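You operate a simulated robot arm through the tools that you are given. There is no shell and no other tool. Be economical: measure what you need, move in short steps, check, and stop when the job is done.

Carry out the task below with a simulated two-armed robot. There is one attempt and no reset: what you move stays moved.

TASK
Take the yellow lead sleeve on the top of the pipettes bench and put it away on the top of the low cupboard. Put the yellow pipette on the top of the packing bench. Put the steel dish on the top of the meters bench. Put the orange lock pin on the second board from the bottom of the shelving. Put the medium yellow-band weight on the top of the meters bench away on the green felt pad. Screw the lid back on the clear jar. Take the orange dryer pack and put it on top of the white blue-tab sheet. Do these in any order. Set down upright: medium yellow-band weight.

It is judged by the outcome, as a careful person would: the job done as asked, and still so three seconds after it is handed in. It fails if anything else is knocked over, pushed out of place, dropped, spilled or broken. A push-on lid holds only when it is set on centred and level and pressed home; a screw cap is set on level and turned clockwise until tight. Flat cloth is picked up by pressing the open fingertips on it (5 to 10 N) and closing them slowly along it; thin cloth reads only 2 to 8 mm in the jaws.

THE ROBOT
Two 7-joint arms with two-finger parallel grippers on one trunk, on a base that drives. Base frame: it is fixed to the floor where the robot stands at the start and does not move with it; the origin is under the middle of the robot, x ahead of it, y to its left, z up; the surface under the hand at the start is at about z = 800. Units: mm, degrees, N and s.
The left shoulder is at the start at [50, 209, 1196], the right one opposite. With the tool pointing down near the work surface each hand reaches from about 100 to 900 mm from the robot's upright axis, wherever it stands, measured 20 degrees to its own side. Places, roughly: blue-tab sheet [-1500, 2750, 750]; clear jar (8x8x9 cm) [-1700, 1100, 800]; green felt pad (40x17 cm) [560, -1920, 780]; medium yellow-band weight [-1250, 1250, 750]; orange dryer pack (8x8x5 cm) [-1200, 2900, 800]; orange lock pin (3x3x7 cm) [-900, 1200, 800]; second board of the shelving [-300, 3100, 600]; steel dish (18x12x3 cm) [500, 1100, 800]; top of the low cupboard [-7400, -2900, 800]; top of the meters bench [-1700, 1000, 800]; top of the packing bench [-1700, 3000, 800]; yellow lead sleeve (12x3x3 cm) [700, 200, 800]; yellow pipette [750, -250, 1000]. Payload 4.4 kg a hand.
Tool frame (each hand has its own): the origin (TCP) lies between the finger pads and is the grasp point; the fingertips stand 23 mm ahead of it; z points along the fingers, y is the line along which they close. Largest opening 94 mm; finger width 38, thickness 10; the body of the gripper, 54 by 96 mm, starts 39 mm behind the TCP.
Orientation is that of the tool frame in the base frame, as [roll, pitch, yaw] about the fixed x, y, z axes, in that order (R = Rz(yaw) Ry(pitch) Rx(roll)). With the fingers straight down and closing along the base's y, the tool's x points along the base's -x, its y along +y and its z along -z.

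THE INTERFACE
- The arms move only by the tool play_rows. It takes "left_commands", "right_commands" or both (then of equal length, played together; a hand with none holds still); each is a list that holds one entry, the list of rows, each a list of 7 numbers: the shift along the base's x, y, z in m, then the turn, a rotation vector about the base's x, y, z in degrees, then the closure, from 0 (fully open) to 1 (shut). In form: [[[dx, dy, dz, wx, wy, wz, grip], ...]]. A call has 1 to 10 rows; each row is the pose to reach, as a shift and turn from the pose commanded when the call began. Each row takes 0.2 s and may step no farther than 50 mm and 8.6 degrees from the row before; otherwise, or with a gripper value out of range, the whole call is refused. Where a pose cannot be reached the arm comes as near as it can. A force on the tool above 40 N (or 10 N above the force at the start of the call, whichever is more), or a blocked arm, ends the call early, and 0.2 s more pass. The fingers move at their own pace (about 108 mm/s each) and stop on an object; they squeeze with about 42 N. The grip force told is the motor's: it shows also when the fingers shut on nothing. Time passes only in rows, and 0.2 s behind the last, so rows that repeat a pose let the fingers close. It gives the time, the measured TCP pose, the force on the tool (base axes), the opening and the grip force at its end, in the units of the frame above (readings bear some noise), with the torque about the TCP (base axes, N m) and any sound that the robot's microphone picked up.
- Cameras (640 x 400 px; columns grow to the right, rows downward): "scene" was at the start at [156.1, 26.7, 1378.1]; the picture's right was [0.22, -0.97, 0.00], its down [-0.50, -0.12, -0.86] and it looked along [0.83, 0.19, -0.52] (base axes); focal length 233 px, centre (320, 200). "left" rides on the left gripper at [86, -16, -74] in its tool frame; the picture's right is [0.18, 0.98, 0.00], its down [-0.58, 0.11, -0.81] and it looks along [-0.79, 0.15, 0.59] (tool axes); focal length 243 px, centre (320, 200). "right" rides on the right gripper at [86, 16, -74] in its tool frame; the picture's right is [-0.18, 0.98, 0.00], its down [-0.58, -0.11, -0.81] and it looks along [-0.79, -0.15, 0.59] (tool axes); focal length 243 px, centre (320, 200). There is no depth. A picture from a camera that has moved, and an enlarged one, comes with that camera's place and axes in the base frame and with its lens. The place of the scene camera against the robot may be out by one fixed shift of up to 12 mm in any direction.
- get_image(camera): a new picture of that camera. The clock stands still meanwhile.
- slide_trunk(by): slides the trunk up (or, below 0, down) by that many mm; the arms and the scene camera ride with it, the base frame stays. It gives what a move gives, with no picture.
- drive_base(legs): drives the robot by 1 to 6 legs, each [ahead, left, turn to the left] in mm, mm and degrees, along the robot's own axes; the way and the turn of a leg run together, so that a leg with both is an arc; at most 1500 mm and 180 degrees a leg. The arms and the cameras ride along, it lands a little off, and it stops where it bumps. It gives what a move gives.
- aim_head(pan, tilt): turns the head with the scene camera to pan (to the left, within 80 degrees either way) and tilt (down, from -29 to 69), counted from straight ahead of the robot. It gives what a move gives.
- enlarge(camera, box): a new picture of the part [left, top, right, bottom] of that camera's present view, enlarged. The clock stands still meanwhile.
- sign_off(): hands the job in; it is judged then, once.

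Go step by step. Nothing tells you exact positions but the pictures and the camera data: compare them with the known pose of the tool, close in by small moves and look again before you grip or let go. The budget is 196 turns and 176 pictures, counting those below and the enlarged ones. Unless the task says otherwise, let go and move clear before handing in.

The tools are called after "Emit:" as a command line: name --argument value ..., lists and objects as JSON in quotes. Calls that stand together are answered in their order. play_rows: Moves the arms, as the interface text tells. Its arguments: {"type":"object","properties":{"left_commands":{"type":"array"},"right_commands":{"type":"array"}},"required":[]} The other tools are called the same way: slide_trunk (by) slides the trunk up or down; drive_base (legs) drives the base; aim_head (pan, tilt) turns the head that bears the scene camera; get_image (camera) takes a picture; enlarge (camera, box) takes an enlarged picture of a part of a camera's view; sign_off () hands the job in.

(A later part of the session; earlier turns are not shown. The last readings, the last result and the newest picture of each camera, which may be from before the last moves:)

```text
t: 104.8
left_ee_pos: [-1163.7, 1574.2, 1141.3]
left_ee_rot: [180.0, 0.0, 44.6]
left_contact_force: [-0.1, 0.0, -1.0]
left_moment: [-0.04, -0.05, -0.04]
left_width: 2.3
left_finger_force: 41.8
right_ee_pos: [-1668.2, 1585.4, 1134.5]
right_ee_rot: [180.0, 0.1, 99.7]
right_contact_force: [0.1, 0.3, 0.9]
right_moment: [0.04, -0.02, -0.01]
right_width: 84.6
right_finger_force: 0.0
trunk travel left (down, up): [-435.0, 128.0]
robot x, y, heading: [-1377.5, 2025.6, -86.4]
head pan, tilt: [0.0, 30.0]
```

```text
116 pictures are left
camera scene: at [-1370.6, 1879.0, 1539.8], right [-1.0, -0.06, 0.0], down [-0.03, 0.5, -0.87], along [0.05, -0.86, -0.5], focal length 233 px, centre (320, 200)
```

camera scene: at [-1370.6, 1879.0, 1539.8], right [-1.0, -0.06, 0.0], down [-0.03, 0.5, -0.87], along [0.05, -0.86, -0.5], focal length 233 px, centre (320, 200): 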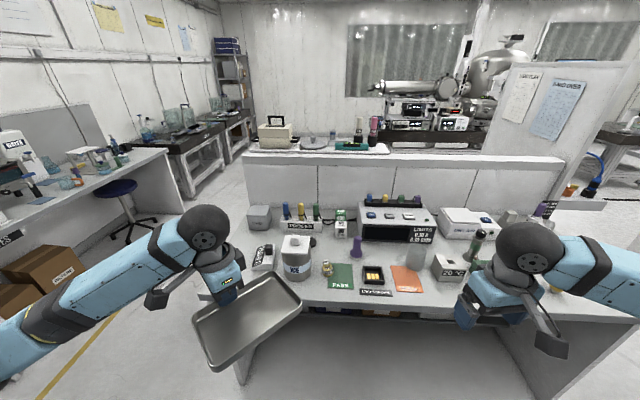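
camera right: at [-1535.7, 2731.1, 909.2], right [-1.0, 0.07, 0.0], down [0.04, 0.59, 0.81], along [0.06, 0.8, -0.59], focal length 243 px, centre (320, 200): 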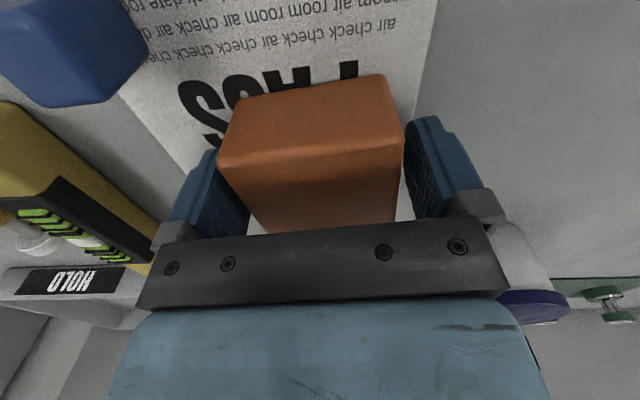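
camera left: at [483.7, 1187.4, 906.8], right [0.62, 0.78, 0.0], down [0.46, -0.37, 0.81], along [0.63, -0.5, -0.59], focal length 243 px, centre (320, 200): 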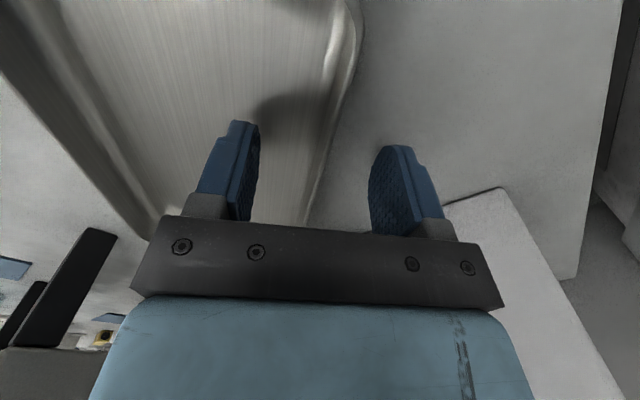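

Emit:
drive_base --legs '[[0, 0, -3.6]]'

Emit:
enlarge --camera "scene" --box '[220, 190, 380, 310]'

Emit:
enlarge --camera "scene" --box '[350, 190, 510, 310]'

```text
t: 105.6
left_ee_pos: [-1191.3, 1560.8, 1141.3]
left_ee_rot: [180.0, 0.0, 40.8]
left_contact_force: [-0.4, 0.6, -1.3]
left_moment: [-0.04, -0.04, 0.01]
left_width: 2.1
left_finger_force: 42.2
right_ee_pos: [-1693.5, 1603.3, 1134.6]
right_ee_rot: [-179.9, 0.1, 96.0]
right_contact_force: [0.0, -0.2, 0.4]
right_moment: [-0.02, -0.01, -0.02]
right_width: 84.5
right_finger_force: 0.0
trunk travel left (down, up): [-435.0, 128.0]
robot x, y, heading: [-1377.4, 2031.6, -90.1]
head pan, tilt: [0.0, 30.0]
```

```text
3.33 times, centred on (300, 250) of scene
camera zoom: at [-1379.4, 1878.6, 1539.8], right [-1.0, 0.0, 0.0], down [0.0, 0.5, -0.87], along [0.0, -0.87, -0.5], focal length 777 px, centre (387, 33)
```

zoom: 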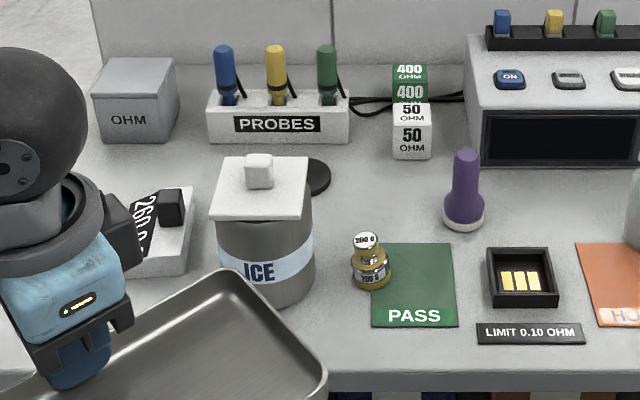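

```text
3.33 times, centred on (430, 250) of scene
camera zoom: at [-1379.4, 1878.6, 1539.8], right [-1.0, 0.0, 0.0], down [0.0, 0.5, -0.87], along [0.0, -0.87, -0.5], focal length 777 px, centre (-47, 33)
```

zoom: 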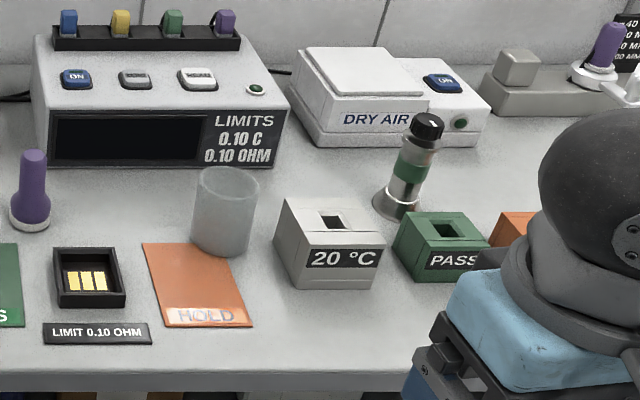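

I see a 200 g gold weight near the PASS mat, the clear jar near [-1730, 1120], and possibly a black lid lying by the ICE pot. I'll slide toward the bench's left end to find the lock pin and free space.

Emit:
drive_base --legs '[[0, 480, 0]]'

Emit:
aim_head --pan -10 --tilt 35

Emit:
get_image --camera "scene"

```text
t: 110.3
left_ee_pos: [-713.9, 1562.4, 1141.0]
left_ee_rot: [180.0, -0.1, 41.1]
left_contact_force: [0.3, 0.2, -0.6]
left_moment: [-0.03, -0.06, 0.0]
left_width: 1.7
left_finger_force: 41.8
right_ee_pos: [-1214.6, 1602.2, 1134.2]
right_ee_rot: [179.9, 0.1, 96.1]
right_contact_force: [-0.5, 0.4, 0.6]
right_moment: [-0.01, 0.01, -0.01]
right_width: 84.6
right_finger_force: 0.0
trunk travel left (down, up): [-435.0, 128.0]
robot x, y, heading: [-905.8, 2030.3, -90.1]
head pan, tilt: [0.0, 30.0]
```

```text
t: 111.0
left_ee_pos: [-711.9, 1561.5, 1141.1]
left_ee_rot: [-180.0, 0.1, 40.9]
left_contact_force: [-0.5, 0.2, -1.3]
left_moment: [-0.03, -0.04, 0.02]
left_width: 2.0
left_finger_force: 42.2
right_ee_pos: [-1214.5, 1602.9, 1135.2]
right_ee_rot: [-180.0, 0.0, 96.1]
right_contact_force: [-0.3, -0.1, -0.3]
right_moment: [0.01, 0.01, 0.01]
right_width: 84.8
right_finger_force: 0.0
trunk travel left (down, up): [-435.0, 128.0]
robot x, y, heading: [-903.6, 2027.4, -89.9]
head pan, tilt: [-10.0, 35.0]
```

```text
113 pictures are left
camera scene: at [-916.2, 1882.1, 1532.1], right [-0.98, 0.17, 0.0], down [0.1, 0.56, -0.82], along [-0.14, -0.81, -0.57], focal length 233 px, centre (320, 200)
```

scene: 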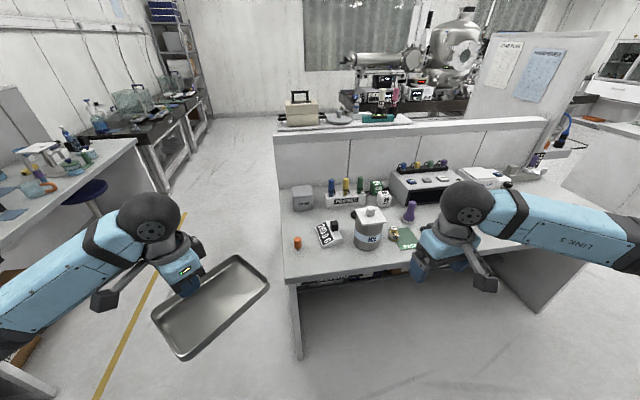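

Emit:
enlarge --camera "scene" --box '[275, 170, 435, 290]'

Emit:
enlarge --camera "left" --box '[0, 0, 640, 400]'

```text
3.33 times, centred on (355, 230) of scene
camera zoom: at [-916.2, 1882.1, 1532.1], right [-0.98, 0.17, 0.0], down [0.1, 0.56, -0.82], along [-0.14, -0.81, -0.57], focal length 777 px, centre (203, 100)
```

zoom: 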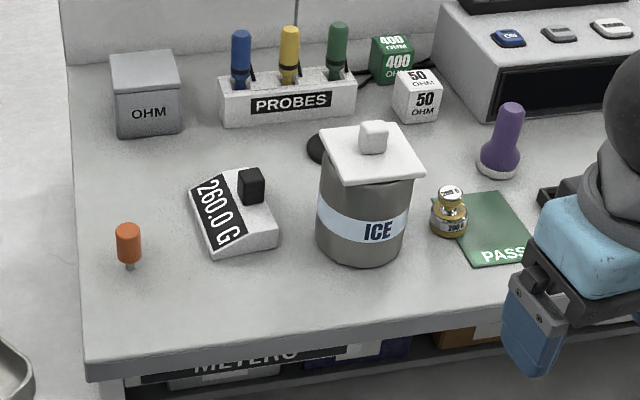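

```text
1.00 times, centred on (320, 200) of left (not enlarged: the box is as wide or as high as the picture)
camera zoom: at [-658.7, 1630.2, 1215.5], right [0.78, -0.62, 0.0], down [-0.37, -0.46, 0.81], along [-0.5, -0.63, -0.59], focal length 243 px, centre (320, 200)
```

zoom: 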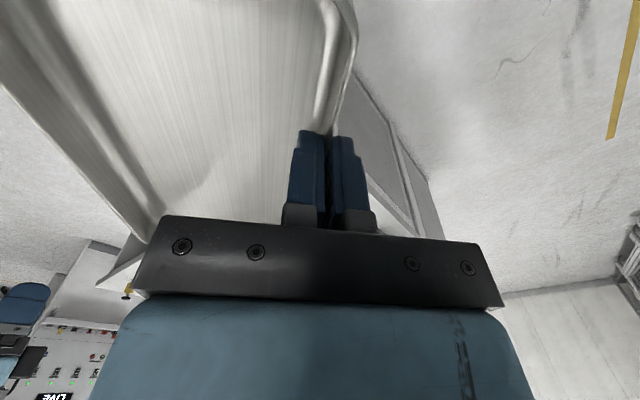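

The orange lock pin stands at about [-942, 1200] at the bench's left end, with free bench around it. I'll drive closer so the right hand can pick it first, which clears a spot for the dish.

Emit:
drive_base --legs '[[320, 150, 0]]'

Emit:
get_image --camera "right"

Emit:
aim_head --pan -20 --tilt 45

Emit:
get_image --camera "scene"

```text
t: 113.3
left_ee_pos: [-563.2, 1247.8, 1141.3]
left_ee_rot: [-180.0, 0.0, 40.9]
left_contact_force: [0.3, 0.6, 0.3]
left_moment: [-0.05, -0.07, 0.02]
left_width: 2.2
left_finger_force: 41.8
right_ee_pos: [-1065.2, 1290.5, 1135.7]
right_ee_rot: [-180.0, 0.1, 95.9]
right_contact_force: [-0.4, 0.0, -0.6]
right_moment: [-0.01, 0.01, -0.03]
right_width: 84.7
right_finger_force: 0.0
trunk travel left (down, up): [-435.0, 128.0]
robot x, y, heading: [-752.5, 1715.0, -90.4]
head pan, tilt: [-10.0, 35.0]
```

```text
110 pictures are left
camera right: at [-1058.6, 1377.7, 1207.8], right [1.0, -0.08, 0.0], down [-0.05, -0.59, 0.81], along [-0.06, -0.8, -0.59], focal length 243 px, centre (320, 200)
```

right: 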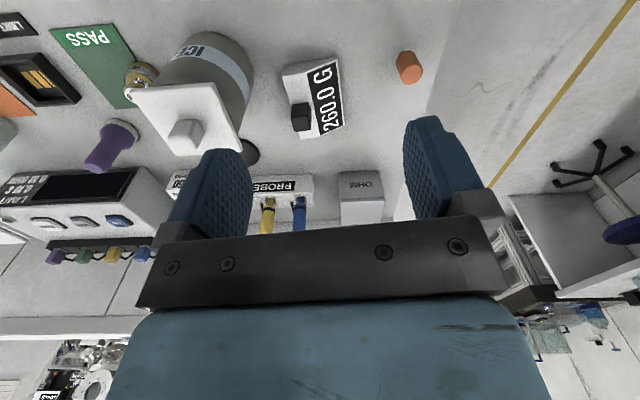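

```text
t: 114.0
left_ee_pos: [-563.3, 1247.4, 1140.0]
left_ee_rot: [-180.0, 0.0, 40.9]
left_contact_force: [-0.1, -0.6, -1.4]
left_moment: [-0.03, -0.04, 0.03]
left_width: 2.2
left_finger_force: 41.7
right_ee_pos: [-1065.6, 1289.7, 1135.1]
right_ee_rot: [-180.0, 0.1, 96.0]
right_contact_force: [0.2, 0.0, 0.1]
right_moment: [0.03, 0.01, 0.03]
right_width: 84.6
right_finger_force: 0.1
trunk travel left (down, up): [-435.0, 128.0]
robot x, y, heading: [-755.0, 1716.6, -90.1]
head pan, tilt: [-20.0, 45.0]
```

```text
109 pictures are left
camera scene: at [-779.1, 1579.2, 1517.2], right [-0.94, 0.34, 0.0], down [0.24, 0.66, -0.71], along [-0.24, -0.66, -0.71], focal length 233 px, centre (320, 200)
```

scene: 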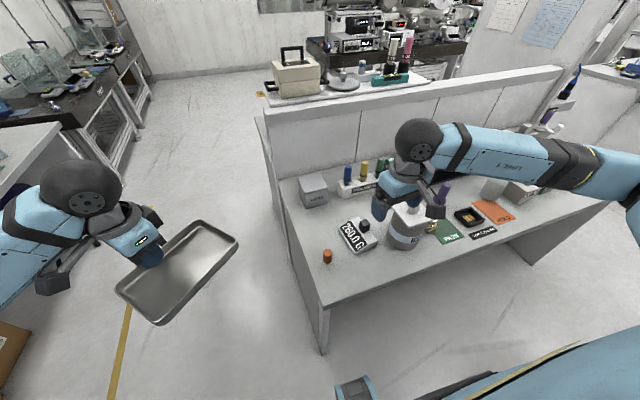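

The pin's top is at about [-946, 1204, 868]. Moving the right hand over it.

Emit:
play_rows --right_commands '[[[0.03, -0.021, -0.01, 0, 0, 0, 0.1], [0.06, -0.043, -0.03, 0, 0, 0, 0.1], [0.09, -0.064, -0.06, 0, 0, 0, 0.1], [0.12, -0.086, -0.09, 0, 0, 0, 0.1], [0.12, -0.086, -0.13, 0, 0, 0, 0.1], [0.12, -0.086, -0.17, 0, 0, 0, 0.1], [0.12, -0.086, -0.19, 0, 0, 0, 0.1], [0.12, -0.086, -0.19, 0, 0, 0, 0.1]]]'

Emit:
get_image --camera "right"

Emit:
enlarge --camera "scene" --box '[250, 160, 410, 300]'

```text
t: 115.8
left_ee_pos: [-565.2, 1248.4, 1140.6]
left_ee_rot: [-180.0, 0.0, 40.9]
left_contact_force: [0.6, -0.4, -1.3]
left_moment: [-0.03, -0.07, -0.01]
left_width: 1.9
left_finger_force: 42.1
right_ee_pos: [-945.8, 1206.4, 945.5]
right_ee_rot: [-179.9, 0.0, 96.0]
right_contact_force: [0.6, -0.5, 0.3]
right_moment: [-0.03, 0.01, 0.02]
right_width: 84.8
right_finger_force: 0.0
trunk travel left (down, up): [-435.0, 128.0]
robot x, y, heading: [-752.4, 1714.5, -89.9]
head pan, tilt: [-20.0, 45.0]
```

```text
108 pictures are left
camera right: at [-938.4, 1294.1, 1018.0], right [1.0, -0.08, 0.0], down [-0.05, -0.59, 0.81], along [-0.06, -0.8, -0.59], focal length 243 px, centre (320, 200)
```

right: 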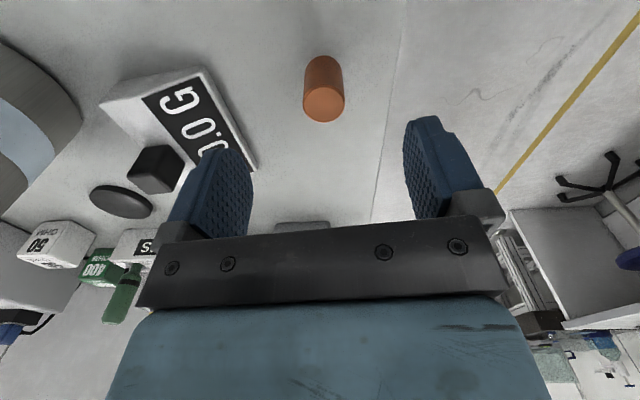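

```text
2.86 times, centred on (330, 230) of scene
camera zoom: at [-779.4, 1579.6, 1517.2], right [-0.94, 0.34, 0.0], down [0.24, 0.66, -0.71], along [-0.24, -0.66, -0.71], focal length 666 px, centre (291, 114)
```

zoom: 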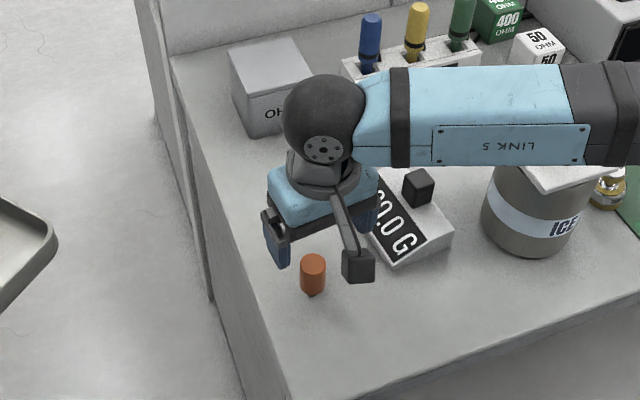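

The right forearm would come close to the ICE pot if lowered here, so I'll lift it, place the dish first with the left hand between the OHM box and the pin, then pick the pin with the left hand.

Emit:
play_rows --right_commands '[[[0, 0, 0.05, 0, 0, 0, 0.1], [0, 0, 0.1, 0, 0, 0, 0.1], [0, 0.0, 0.15, 0, 0, 0, 0.1], [0, 0.04, 0.18, 0, 0, 0, 0.1], [-0.03, 0.07, 0.2, 0, 0, 0, 0.1], [-0.06, 0.11, 0.21, 0, 0, 0, 0.1]]]' --left_commands '[[[0, 0, 0.01, 0, 0, 8.2, 1], [0, 0, 0.01, 0, 0, 16.4, 1], [0, 0, 0.01, 0, 0, 24.6, 1], [0, 0, 0.01, 0, 0, 32.8, 1], [0, 0, 0.01, 0, 0, 41, 1], [0, 0, 0.01, 0, 0, 49, 1]]]'

Emit:
drive_base --legs '[[0, -380, 0]]'

Emit:
aim_head --pan 20 --tilt 45

Emit:
get_image --camera "scene"

```text
refused: row 6 steps farther than a row can; nothing moved
```

```text
t: 118.3
left_ee_pos: [-778.6, 1249.2, 1142.3]
left_ee_rot: [-180.0, 0.0, 41.2]
left_contact_force: [-0.3, 0.9, -0.6]
left_moment: [-0.03, -0.08, -0.02]
left_width: 2.2
left_finger_force: 41.7
right_ee_pos: [-1151.0, 1207.4, 946.5]
right_ee_rot: [178.8, 0.6, 97.0]
right_contact_force: [22.2, -5.3, -2.8]
right_moment: [-0.02, -0.37, -0.03]
right_width: 74.9
right_finger_force: 0.1
trunk travel left (down, up): [-435.0, 128.0]
robot x, y, heading: [-973.6, 1715.2, -89.6]
head pan, tilt: [-20.0, 45.0]
stopped in leg 1: the force on the tool passed its limit at 54 N (the readings are from after the stop); the commanded pose is now the measured one
```

```text
t: 119.4
left_ee_pos: [-776.6, 1247.9, 1140.8]
left_ee_rot: [-179.9, -0.1, 41.2]
left_contact_force: [0.1, 0.2, -0.9]
left_moment: [-0.06, -0.04, 0.01]
left_width: 2.0
left_finger_force: 42.1
right_ee_pos: [-1151.4, 1207.7, 946.5]
right_ee_rot: [179.3, 0.3, 96.8]
right_contact_force: [25.5, -6.0, -2.0]
right_moment: [-0.08, -0.27, -0.07]
right_width: 73.6
right_finger_force: 0.0
trunk travel left (down, up): [-435.0, 128.0]
robot x, y, heading: [-971.3, 1717.4, -89.8]
head pan, tilt: [20.0, 45.0]
```

```text
106 pictures are left
camera scene: at [-937.5, 1578.7, 1517.0], right [-0.94, -0.35, 0.0], down [-0.25, 0.66, -0.71], along [0.24, -0.66, -0.71], focal length 233 px, centre (320, 200)
```

scene: 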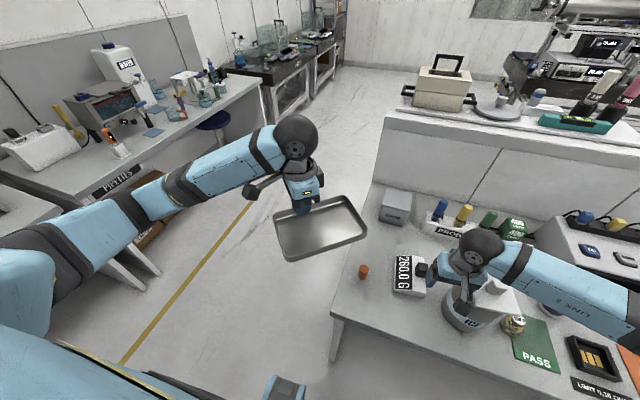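

The refused row meant the drive went ahead with the right hand low and it is now pressing on the ICE pot. I'll look before backing off gently.

Emit:
get_image --camera "right"

Emit:
enlarge --camera "scene" --box '[380, 190, 580, 360]'

```text
105 pictures are left
camera right: at [-1146.2, 1294.2, 1019.3], right [1.0, -0.07, 0.01], down [-0.05, -0.59, 0.81], along [-0.04, -0.81, -0.59], focal length 243 px, centre (320, 200)
```

right: 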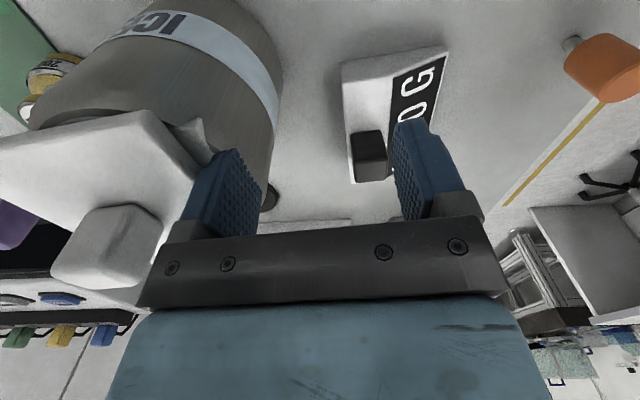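

```text
2.35 times, centred on (480, 275) of scene
camera zoom: at [-937.5, 1578.7, 1517.0], right [-0.94, -0.35, 0.0], down [-0.25, 0.66, -0.71], along [0.24, -0.66, -0.71], focal length 549 px, centre (-56, 24)
```

zoom: 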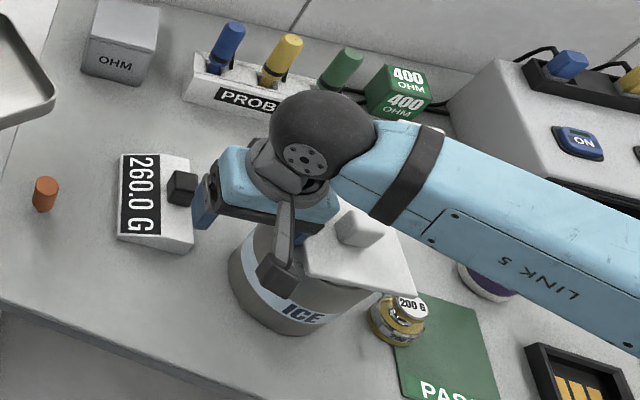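

The right finger is against the lid's side. I'll back the base off 40 mm the way it came.

Emit:
drive_base --legs '[[0, 60, 0]]'

Emit:
get_image --camera "right"

```text
t: 120.6
left_ee_pos: [-718.7, 1249.9, 1141.1]
left_ee_rot: [180.0, -0.1, 41.3]
left_contact_force: [0.4, -1.2, -0.7]
left_moment: [-0.04, -0.07, 0.0]
left_width: 2.3
left_finger_force: 42.1
right_ee_pos: [-1095.0, 1205.6, 945.1]
right_ee_rot: [179.1, 0.3, 96.8]
right_contact_force: [0.6, 0.2, 0.2]
right_moment: [0.04, 0.0, 0.0]
right_width: 84.4
right_finger_force: 0.0
trunk travel left (down, up): [-435.0, 128.0]
robot x, y, heading: [-910.5, 1714.8, -90.0]
head pan, tilt: [20.0, 45.0]
```

```text
103 pictures are left
camera right: at [-1089.2, 1295.0, 1018.8], right [1.0, -0.07, 0.02], down [-0.05, -0.59, 0.81], along [-0.04, -0.81, -0.59], focal length 243 px, centre (320, 200)
```

right: 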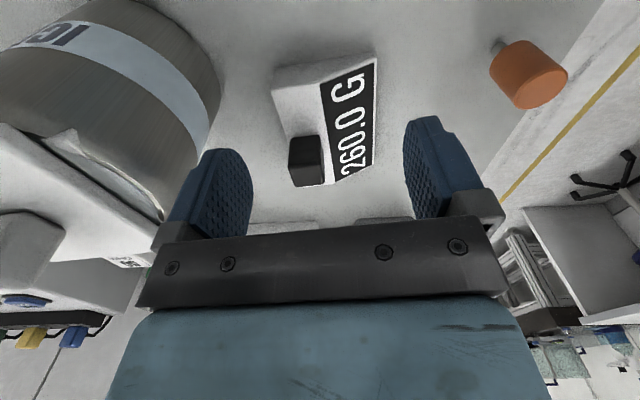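

Relieved. Now raise the right hand straight up and re-check the pot.

Emit:
play_rows --right_commands '[[[0.01, 0, 0.03, 0, 0, 0, 0.1], [0.01, 0, 0.07, 0, 0, 0, 0.1], [0.01, 0, 0.11, 0, 0, 0, 0.1], [0.01, 0, 0.15, 0, 0, 0, 0.1], [0.01, 0, 0.19, 0, 0, 0, 0.1], [0.01, 0.03, 0.22, 0, 0, 0, 0.1], [0.01, 0.06, 0.25, 0, 0, 0, 0.1], [0.01, 0.09, 0.28, 0, 0, 0, 0.1], [0.01, 0.13, 0.28, 0, 0, 0, 0.1]]]'

Emit:
aim_head --pan -10 --tilt 45

Emit:
get_image --camera "scene"

Emit:
get_image --camera "right"

```text
t: 122.6
left_ee_pos: [-720.7, 1250.4, 1142.5]
left_ee_rot: [179.8, -0.1, 41.2]
left_contact_force: [0.3, -0.3, -1.2]
left_moment: [-0.04, -0.05, 0.02]
left_width: 2.0
left_finger_force: 42.0
right_ee_pos: [-1085.6, 1339.5, 1225.7]
right_ee_rot: [179.3, 0.3, 96.8]
right_contact_force: [-0.8, 0.6, 1.2]
right_moment: [0.02, 0.02, 0.0]
right_width: 84.7
right_finger_force: 0.0
trunk travel left (down, up): [-435.0, 128.0]
robot x, y, heading: [-913.4, 1718.5, -89.6]
head pan, tilt: [20.0, 45.0]
```

```text
t: 123.6
left_ee_pos: [-719.5, 1248.6, 1141.8]
left_ee_rot: [180.0, -0.1, 41.2]
left_contact_force: [-0.3, -0.1, -0.8]
left_moment: [-0.07, -0.05, 0.0]
left_width: 1.9
left_finger_force: 41.7
right_ee_pos: [-1086.2, 1339.3, 1225.8]
right_ee_rot: [179.1, 0.3, 96.8]
right_contact_force: [-0.4, -0.2, 0.3]
right_moment: [-0.02, 0.0, -0.02]
right_width: 84.9
right_finger_force: 0.1
trunk travel left (down, up): [-435.0, 128.0]
robot x, y, heading: [-912.5, 1720.8, -89.9]
head pan, tilt: [-10.0, 45.0]
```

```text
102 pictures are left
camera scene: at [-923.2, 1576.1, 1517.2], right [-0.99, 0.17, 0.0], down [0.12, 0.7, -0.71], along [-0.12, -0.7, -0.71], focal length 233 px, centre (320, 200)
```

scene: 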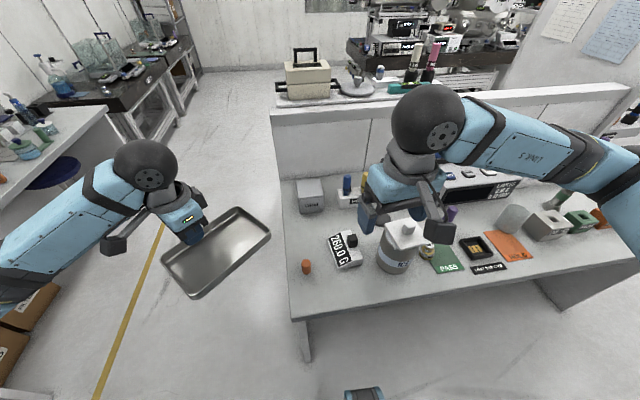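

```text
101 pictures are left
camera right: at [-1079.8, 1425.8, 1298.3], right [1.0, -0.07, 0.02], down [-0.05, -0.59, 0.81], along [-0.04, -0.81, -0.59], focal length 243 px, centre (320, 200)
```

right: 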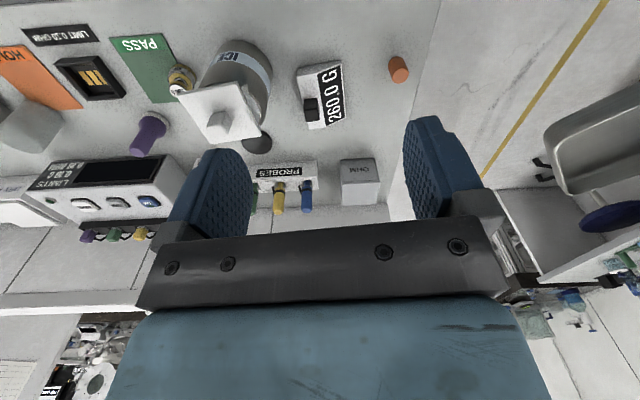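

Emit:
enlarge --camera "right" --box '[150, 20, 360, 160]'

Emit:
enlarge --camera "scene" --box '[320, 200, 480, 300]'

```text
2.86 times, centred on (255, 90) of right
camera zoom: at [-1079.8, 1425.8, 1298.3], right [1.0, -0.07, 0.02], down [-0.05, -0.59, 0.81], along [-0.04, -0.81, -0.59], focal length 693 px, centre (506, 514)
```

zoom: 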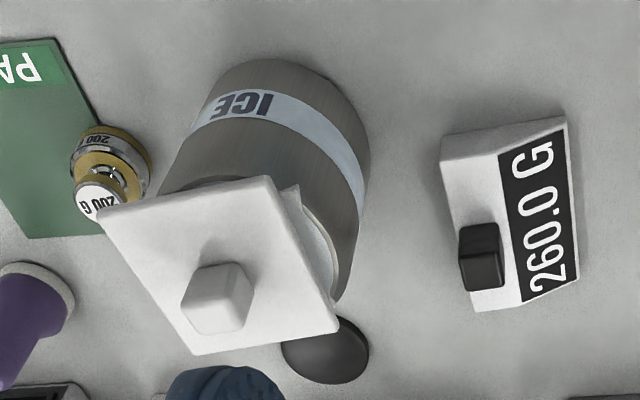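

```text
4.00 times, centred on (400, 250) of scene
camera zoom: at [-923.2, 1576.1, 1517.2], right [-0.99, 0.17, 0.0], down [0.12, 0.7, -0.71], along [-0.12, -0.7, -0.71], focal length 933 px, centre (0, 0)
```

zoom: 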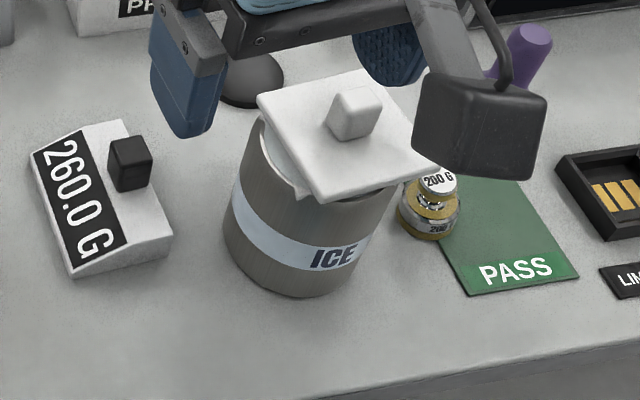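

The pot stands where it was but its loose lid has slid ~20 mm. I'll put the lid back: first bring the right hand above the knob and look.

Emit:
play_rows --right_commands '[[[-0.03, -0.025, -0.02, 0, 0, 0, 0.1], [-0.06, -0.05, -0.04, 0, 0, 0, 0.1], [-0.09, -0.075, -0.06, 0, 0, 0, 0.1], [-0.12, -0.1, -0.08, 0, 0, 0, 0.1], [-0.15, -0.125, -0.1, 0, 0, 0, 0.1], [-0.16, -0.134, -0.13, 0, 0, 0, 0.1], [-0.16, -0.134, -0.15, 0, 0, 0, 0.1], [-0.16, -0.134, -0.15, 0, 0, 0, 0.1]]]'

Emit:
get_image --camera "right"

Emit:
enlarge --camera "scene" --box '[320, 150, 480, 300]'

```text
t: 125.4
left_ee_pos: [-718.2, 1248.5, 1140.9]
left_ee_rot: [-179.9, -0.2, 41.1]
left_contact_force: [-0.1, 0.0, -2.0]
left_moment: [0.0, -0.07, -0.03]
left_width: 2.2
left_finger_force: 41.6
right_ee_pos: [-1243.1, 1204.8, 1074.5]
right_ee_rot: [179.1, 0.3, 96.7]
right_contact_force: [-0.6, 0.5, 0.5]
right_moment: [0.0, -0.01, 0.03]
right_width: 84.6
right_finger_force: 0.1
trunk travel left (down, up): [-435.0, 128.0]
robot x, y, heading: [-911.9, 1716.7, -89.7]
head pan, tilt: [-10.0, 45.0]
```

```text
98 pictures are left
camera right: at [-1237.7, 1291.7, 1147.9], right [1.0, -0.07, 0.02], down [-0.05, -0.59, 0.81], along [-0.04, -0.81, -0.59], focal length 243 px, centre (320, 200)
```

right: 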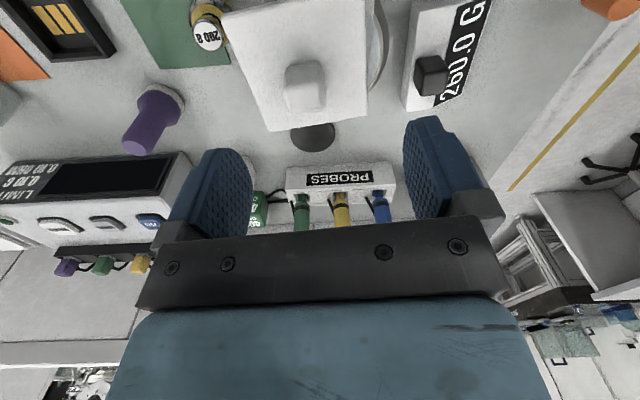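

```text
2.67 times, centred on (400, 225) of scene
camera zoom: at [-923.2, 1576.1, 1517.2], right [-0.99, 0.17, 0.0], down [0.12, 0.7, -0.71], along [-0.12, -0.7, -0.71], focal length 622 px, centre (107, 133)
```

zoom: 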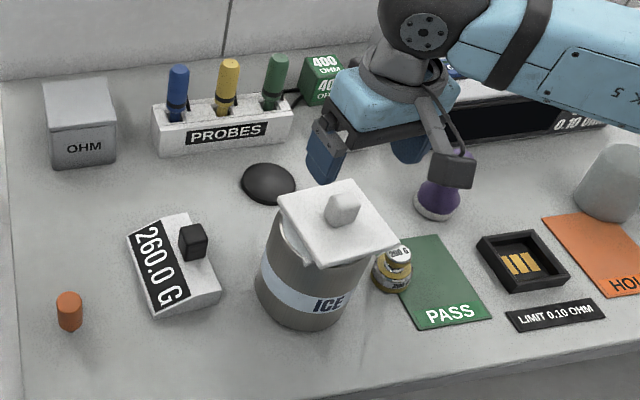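

The lid is shifted about -17 mm in x and turned ~6°. The hand is already aligned with it; I'll descend to just above the lid plate.

Emit:
play_rows --right_commands '[[[-0.005, -0.006, -0.03, 0, 0, 0, 0.3], [-0.009, -0.011, -0.05, 0, 0, 0, 0.3], [-0.009, -0.011, -0.07, 0, 0, 0, 0.3], [-0.009, -0.011, -0.084, 0, 0, 0, 0.3], [-0.009, -0.011, -0.084, 0, 0, 0, 0.3]]]'

Emit:
get_image --camera "right"

Emit:
enlarge --camera "scene" --box '[360, 190, 440, 260]'

```text
t: 126.6
left_ee_pos: [-719.2, 1249.6, 1140.7]
left_ee_rot: [179.9, -0.1, 41.2]
left_contact_force: [-1.0, 0.3, -0.3]
left_moment: [-0.06, -0.05, -0.01]
left_width: 2.0
left_finger_force: 42.3
right_ee_pos: [-1252.8, 1190.7, 991.8]
right_ee_rot: [179.0, 0.3, 96.9]
right_contact_force: [0.4, 0.2, -0.3]
right_moment: [0.03, -0.01, 0.02]
right_width: 66.0
right_finger_force: 0.0
trunk travel left (down, up): [-435.0, 128.0]
robot x, y, heading: [-913.0, 1720.7, -90.1]
head pan, tilt: [-10.0, 45.0]
```

```text
96 pictures are left
camera right: at [-1247.2, 1279.3, 1065.3], right [1.0, -0.07, 0.02], down [-0.05, -0.59, 0.81], along [-0.04, -0.81, -0.59], focal length 243 px, centre (320, 200)
```

right: 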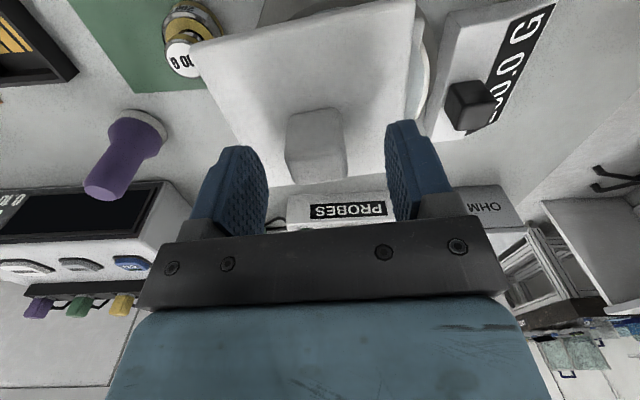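

```text
5.71 times, centred on (400, 225) of scene
camera zoom: at [-923.1, 1576.1, 1517.2], right [-0.99, 0.17, 0.0], down [0.12, 0.7, -0.71], along [-0.12, -0.7, -0.71], focal length 1332 px, centre (-137, 57)
```

zoom: 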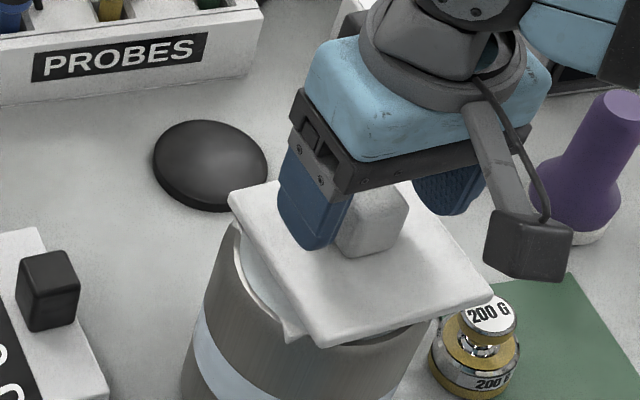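

Knob is centred between the fingers. Lowering 12 mm more and closing on it.

Emit:
play_rows --right_commands '[[[0, 0, -0.006, 0, 0, 0, 0.3], [0, 0, -0.012, 0, 0, 0, 0.3], [0, 0, -0.012, 0, 0, 0, 0.5], [0, 0, -0.012, 0, 0, 0, 0.7], [0, 0, -0.012, 0, 0, 0, 0.9], [0, 0, -0.012, 0, 0, 0, 1]]]'

Emit:
get_image --camera "right"

```text
t: 128.0
left_ee_pos: [-719.6, 1248.6, 1141.8]
left_ee_rot: [180.0, -0.1, 41.1]
left_contact_force: [0.2, -0.4, -0.4]
left_moment: [-0.05, -0.06, -0.02]
left_width: 2.0
left_finger_force: 41.9
right_ee_pos: [-1254.5, 1191.5, 979.7]
right_ee_rot: [179.2, 0.2, 96.8]
right_contact_force: [-0.6, -0.9, 0.5]
right_moment: [-0.01, 0.04, -0.02]
right_width: 29.5
right_finger_force: 41.8
trunk travel left (down, up): [-435.0, 128.0]
robot x, y, heading: [-907.4, 1719.8, -89.7]
head pan, tilt: [-10.0, 45.0]
```

```text
94 pictures are left
camera right: at [-1248.3, 1279.2, 1052.4], right [1.0, -0.07, 0.02], down [-0.05, -0.59, 0.81], along [-0.04, -0.81, -0.59], focal length 243 px, centre (320, 200)
```

right: 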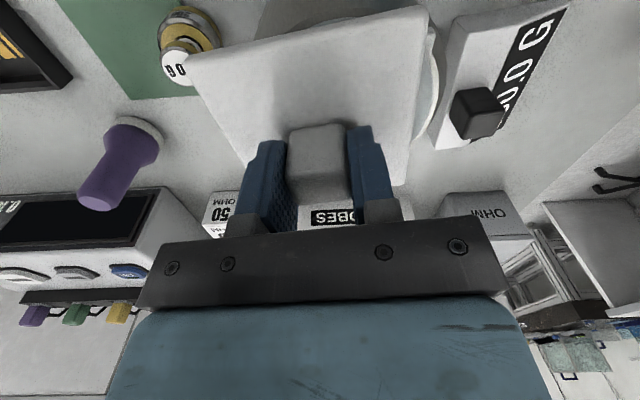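

Gripped the knob. Lifting 40 mm to see the pot mouth.

Emit:
play_rows --right_commands '[[[0, 0, 0.01, 0, 0, 0, 1], [0, 0, 0.025, 0, 0, 0, 1], [0.005, 0, 0.045, 0, 0, 0, 1], [0.01, 0, 0.06, 0, 0, -3, 1], [0.01, 0, 0.06, 0, 0, -6, 1], [0.01, 0, 0.06, 0, 0, -6, 1]]]'

Emit:
enlarge --camera "scene" --box '[340, 180, 450, 280]'

Emit:
get_image --camera "left"

```text
t: 129.4
left_ee_pos: [-719.6, 1249.3, 1141.3]
left_ee_rot: [179.9, -0.1, 41.2]
left_contact_force: [0.1, 1.1, -0.2]
left_moment: [-0.05, -0.06, 0.04]
left_width: 1.8
left_finger_force: 42.1
right_ee_pos: [-1245.0, 1193.0, 1038.6]
right_ee_rot: [179.1, 0.3, 90.8]
right_contact_force: [-0.6, 0.5, -1.2]
right_moment: [-0.01, 0.0, 0.02]
right_width: 29.1
right_finger_force: 42.1
trunk travel left (down, up): [-435.0, 128.0]
robot x, y, heading: [-909.8, 1718.8, -89.6]
head pan, tilt: [-10.0, 45.0]
```

```text
4.00 times, centred on (395, 230) of scene
camera zoom: at [-923.2, 1575.9, 1517.2], right [-0.99, 0.17, 0.0], down [0.12, 0.7, -0.71], along [-0.12, -0.7, -0.71], focal length 933 px, centre (20, 80)
```

zoom: 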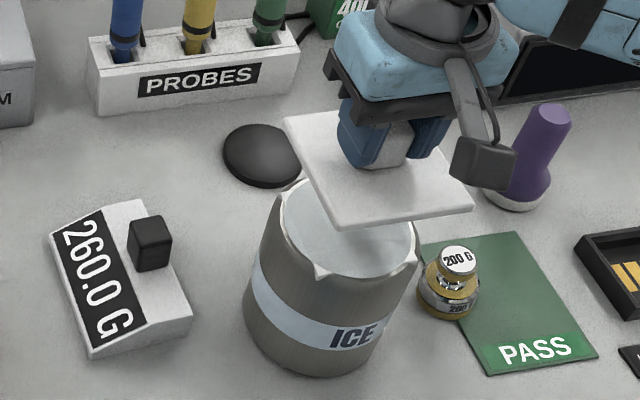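

```text
92 pictures are left
camera left: at [-665.8, 1318.4, 1215.5], right [0.79, -0.62, 0.0], down [-0.37, -0.47, 0.81], along [-0.5, -0.63, -0.59], focal length 243 px, centre (320, 200)
```

left: 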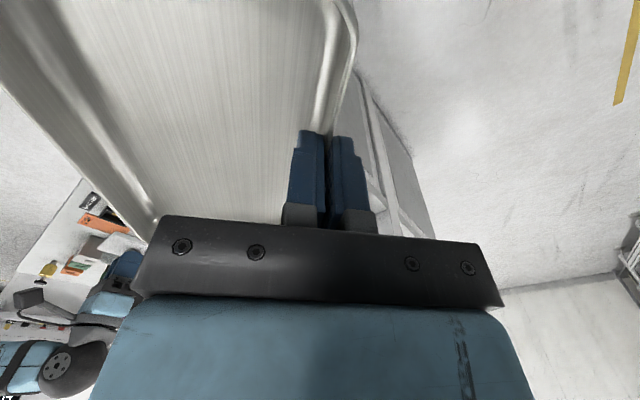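

The pot mouth is intact; it's a flat loose lid. I'll set it back centred at [-1235, 1195], squared up, and release.

Emit:
play_rows --right_commands '[[[0.01, 0.003, 0, 0, 0, -1, 1], [0.01, 0.003, -0.02, 0, 0, -1, 1], [0.01, 0.003, -0.04, 0, 0, -1, 1], [0.01, 0.003, -0.052, 0, 0, -1, 1], [0.01, 0.003, -0.057, 0, 0, -1, 1], [0.01, 0.003, -0.06, 0, 0, -1, 1]]]'

Emit:
enlarge --camera "scene" --box '[340, 180, 450, 280]'

```text
t: 130.8
left_ee_pos: [-718.7, 1250.5, 1141.2]
left_ee_rot: [-179.9, -0.1, 41.2]
left_contact_force: [-0.1, -1.0, -1.4]
left_moment: [0.01, -0.07, 0.01]
left_width: 2.0
left_finger_force: 42.0
right_ee_pos: [-1232.9, 1197.0, 979.6]
right_ee_rot: [179.1, 0.3, 89.9]
right_contact_force: [0.7, 0.6, -1.1]
right_moment: [0.01, 0.01, -0.01]
right_width: 29.4
right_finger_force: 41.6
trunk travel left (down, up): [-435.0, 128.0]
robot x, y, heading: [-907.4, 1716.9, -89.7]
head pan, tilt: [-10.0, 45.0]
```

```text
4.00 times, centred on (395, 230) of scene
camera zoom: at [-923.2, 1575.9, 1517.2], right [-0.99, 0.17, 0.0], down [0.12, 0.7, -0.71], along [-0.12, -0.7, -0.71], focal length 933 px, centre (20, 80)
```

zoom: 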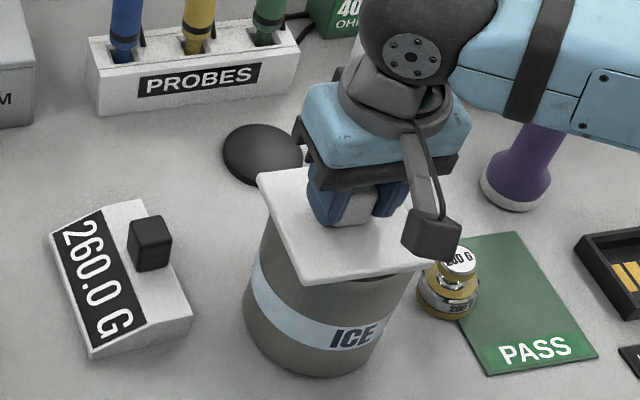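

Centred. Lower gently to contact.

Emit:
play_rows --right_commands '[[[0, 0, -0.001, 0, 0, 0, 1], [0, 0, -0.002, 0, 0, 0, 1], [0, 0, -0.003, 0, 0, 0, 1]]]'

```text
t: 131.6
left_ee_pos: [-718.7, 1250.3, 1141.5]
left_ee_rot: [-179.9, 0.0, 41.2]
left_contact_force: [0.4, 0.7, -1.2]
left_moment: [-0.04, -0.05, 0.01]
left_width: 1.8
left_finger_force: 42.2
right_ee_pos: [-1233.6, 1195.0, 979.3]
right_ee_rot: [179.3, 0.5, 89.7]
right_contact_force: [-3.9, -0.4, 20.4]
right_moment: [0.44, 0.72, 0.07]
right_width: 29.6
right_finger_force: 42.2
trunk travel left (down, up): [-435.0, 128.0]
robot x, y, heading: [-908.4, 1715.9, -89.6]
head pan, tilt: [-10.0, 45.0]
```

Contact made. Release and retreat upward.

Emit:
play_rows --right_commands '[[[0, 0, 0.003, 0, 0, 0, 1], [0, 0, 0.003, 0, 0, 0, 0.7], [0, 0, 0.003, 0, 0, 0, 0.4], [0, 0, 0.003, 0, 0, 0, 0.3], [0, 0, 0.03, 0, 0, 0, 0.3], [0, 0, 0.07, 0, 0, 0, 0.2], [0, 0.01, 0.11, 0, 0, 0, 0.1], [0, 0.03, 0.15, 0, 0, 0, 0.1], [0, 0.06, 0.19, 0, 0, 0, 0.1], [0, 0.1, 0.21, 0, 0, 0, 0.1]]]'

Emit:
enlarge --camera "scene" --box '[340, 180, 450, 280]'

Emit:
get_image --camera "right"

```text
t: 133.8
left_ee_pos: [-719.3, 1249.9, 1142.1]
left_ee_rot: [179.9, 0.0, 41.2]
left_contact_force: [-0.4, 0.5, -0.9]
left_moment: [-0.04, -0.03, -0.01]
left_width: 2.0
left_finger_force: 42.3
right_ee_pos: [-1232.7, 1297.2, 1187.7]
right_ee_rot: [179.1, 0.4, 89.8]
right_contact_force: [0.6, 0.0, 1.6]
right_moment: [-0.03, 0.0, 0.01]
right_width: 84.8
right_finger_force: 0.0
trunk travel left (down, up): [-435.0, 128.0]
robot x, y, heading: [-909.9, 1716.0, -89.5]
head pan, tilt: [-10.0, 45.0]
```

```text
4.00 times, centred on (395, 230) of scene
camera zoom: at [-923.5, 1577.8, 1517.4], right [-0.99, 0.17, 0.0], down [0.12, 0.7, -0.71], along [-0.12, -0.7, -0.71], focal length 933 px, centre (20, 80)
```

zoom: 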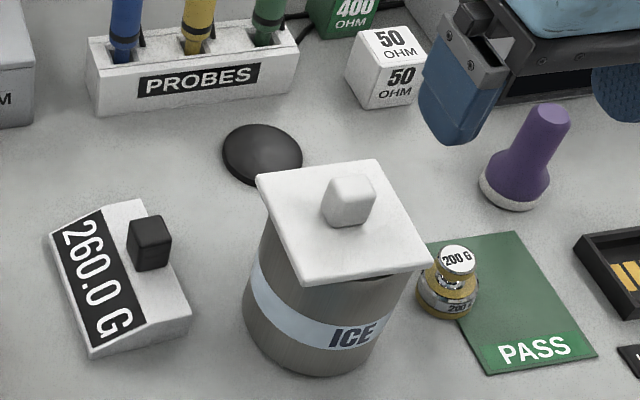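

```text
89 pictures are left
camera right: at [-1216.9, 1384.2, 1260.2], right [0.98, -0.19, 0.02], down [-0.12, -0.58, 0.81], along [-0.14, -0.8, -0.59], focal length 243 px, centre (320, 200)
```

right: 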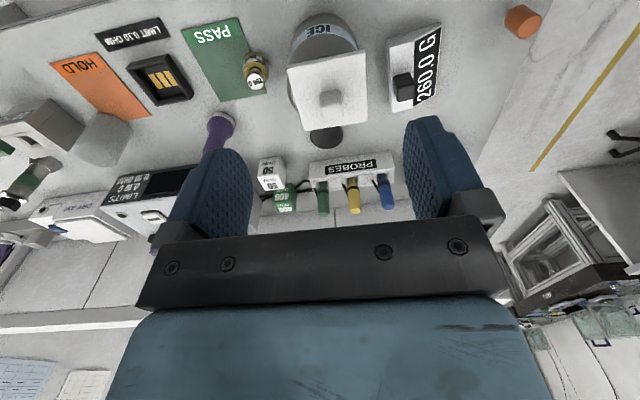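

The lid is properly back. Now I'll turn the dish (left hand +49°) and, once confirmed, drive right.

Emit:
play_rows --left_commands '[[[0, 0, 0.01, 0, 0, 8.2, 1], [0, 0, 0.01, 0, 0, 16.4, 1], [0, 0, 0.01, 0, 0, 24.6, 1], [0, 0, 0.01, 0, 0, 32.8, 1], [0, 0, 0.01, 0, 0, 41, 1], [0, 0, 0.01, 0, 0, 49, 1], [0, 0, 0.01, 0, 0, 49, 1]]]'

```text
t: 135.4
left_ee_pos: [-719.2, 1248.6, 1151.4]
left_ee_rot: [-180.0, -0.1, 90.3]
left_contact_force: [-0.2, 0.0, -0.4]
left_moment: [0.0, -0.03, -0.01]
left_width: 2.1
left_finger_force: 41.5
right_ee_pos: [-1233.5, 1297.9, 1185.2]
right_ee_rot: [179.2, 0.2, 89.8]
right_contact_force: [0.2, -0.7, -0.4]
right_moment: [-0.01, -0.03, -0.02]
right_width: 84.6
right_finger_force: 0.1
trunk travel left (down, up): [-435.0, 128.0]
robot x, y, heading: [-911.4, 1713.8, -89.9]
head pan, tilt: [-10.0, 45.0]
```

Emit:
drive_base --legs '[[0, -175, 0]]'

Emit:
aim_head --pan 15 --tilt 45

Emit:
get_image --camera "scene"

```text
t: 137.5
left_ee_pos: [-890.5, 1248.9, 1150.7]
left_ee_rot: [179.9, -0.1, 90.3]
left_contact_force: [-0.6, 0.8, -0.3]
left_moment: [0.02, -0.07, 0.01]
left_width: 2.1
left_finger_force: 42.4
right_ee_pos: [-1405.0, 1294.8, 1186.2]
right_ee_rot: [179.1, 0.3, 89.9]
right_contact_force: [0.3, -0.4, 0.4]
right_moment: [0.0, -0.02, 0.01]
right_width: 84.7
right_finger_force: 0.1
trunk travel left (down, up): [-435.0, 128.0]
robot x, y, heading: [-1083.9, 1711.0, -89.8]
head pan, tilt: [-10.0, 45.0]
```

```text
t: 138.4
left_ee_pos: [-892.1, 1248.8, 1150.9]
left_ee_rot: [180.0, -0.1, 90.2]
left_contact_force: [0.8, -0.1, 0.3]
left_moment: [0.0, -0.06, 0.0]
left_width: 2.0
left_finger_force: 42.3
right_ee_pos: [-1404.9, 1295.5, 1185.3]
right_ee_rot: [179.0, 0.3, 89.8]
right_contact_force: [0.1, 0.4, 1.0]
right_moment: [-0.01, 0.0, 0.01]
right_width: 84.7
right_finger_force: 0.0
trunk travel left (down, up): [-435.0, 128.0]
robot x, y, heading: [-1083.7, 1717.0, -89.8]
head pan, tilt: [15.0, 45.0]
```

```text
88 pictures are left
camera scene: at [-1060.5, 1576.8, 1517.2], right [-0.96, -0.26, 0.0], down [-0.19, 0.68, -0.71], along [0.19, -0.68, -0.71], focal length 233 px, centre (320, 200)
```

scene: 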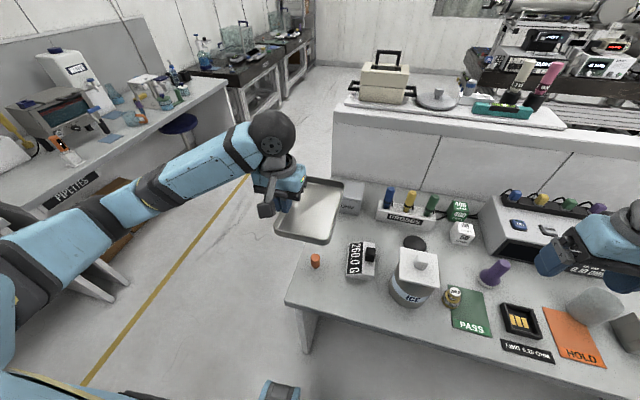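

Move the dish to y≈1060 and down to 70 mm above the bench.

Emit:
play_rows --left_commands '[[[0, -0.04, -0.01, 0, 0, 0, 1], [0, -0.08, -0.03, 0, 0, 0, 1], [0, -0.12, -0.05, 0, 0, 0, 1], [0, -0.155, -0.08, 0, 0, 0, 1], [0, -0.189, -0.11, 0, 0, 0, 1], [0, -0.189, -0.15, 0, 0, 0, 1], [0, -0.189, -0.19, 0, 0, 0, 1], [0, -0.189, -0.23, 0, 0, 0, 1], [0, -0.189, -0.255, 0, 0, 0, 1], [0, -0.189, -0.255, 0, 0, 0, 1]]]'

Emit:
enlarge --camera "scene" --box '[230, 150, 430, 290]'

Emit:
get_image --camera "left"

```text
t: 140.6
left_ee_pos: [-892.9, 1061.3, 894.3]
left_ee_rot: [-180.0, -0.1, 90.3]
left_contact_force: [0.1, 0.3, -0.8]
left_moment: [0.03, -0.05, 0.02]
left_width: 2.0
left_finger_force: 42.0
right_ee_pos: [-1405.7, 1293.8, 1186.4]
right_ee_rot: [179.1, 0.2, 89.9]
right_contact_force: [0.3, -0.1, -0.3]
right_moment: [0.03, -0.01, 0.02]
right_width: 84.7
right_finger_force: 0.0
trunk travel left (down, up): [-435.0, 128.0]
robot x, y, heading: [-1083.8, 1718.1, -89.7]
head pan, tilt: [15.0, 45.0]
```

```text
2.86 times, centred on (330, 220) of scene
camera zoom: at [-1060.7, 1576.9, 1517.2], right [-0.96, -0.26, 0.0], down [-0.19, 0.68, -0.71], along [0.19, -0.68, -0.71], focal length 666 px, centre (291, 143)
```

zoom: 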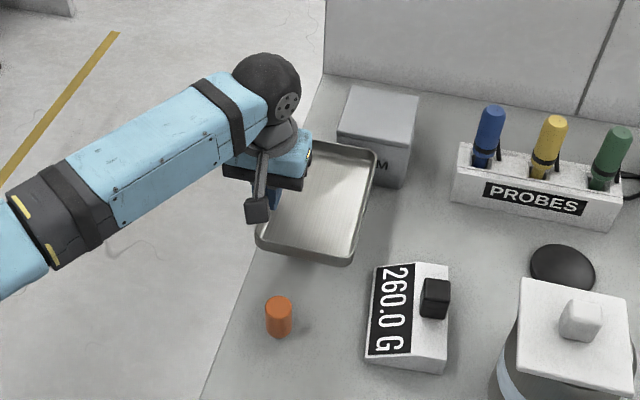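

```text
86 pictures are left
camera left: at [-910.5, 1147.4, 968.6], right [0.98, 0.19, 0.0], down [0.11, -0.58, 0.81], along [0.15, -0.79, -0.59], focal length 243 px, centre (320, 200)
```

left: 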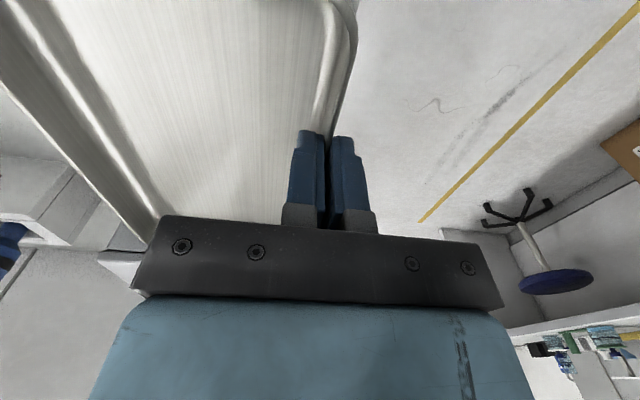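

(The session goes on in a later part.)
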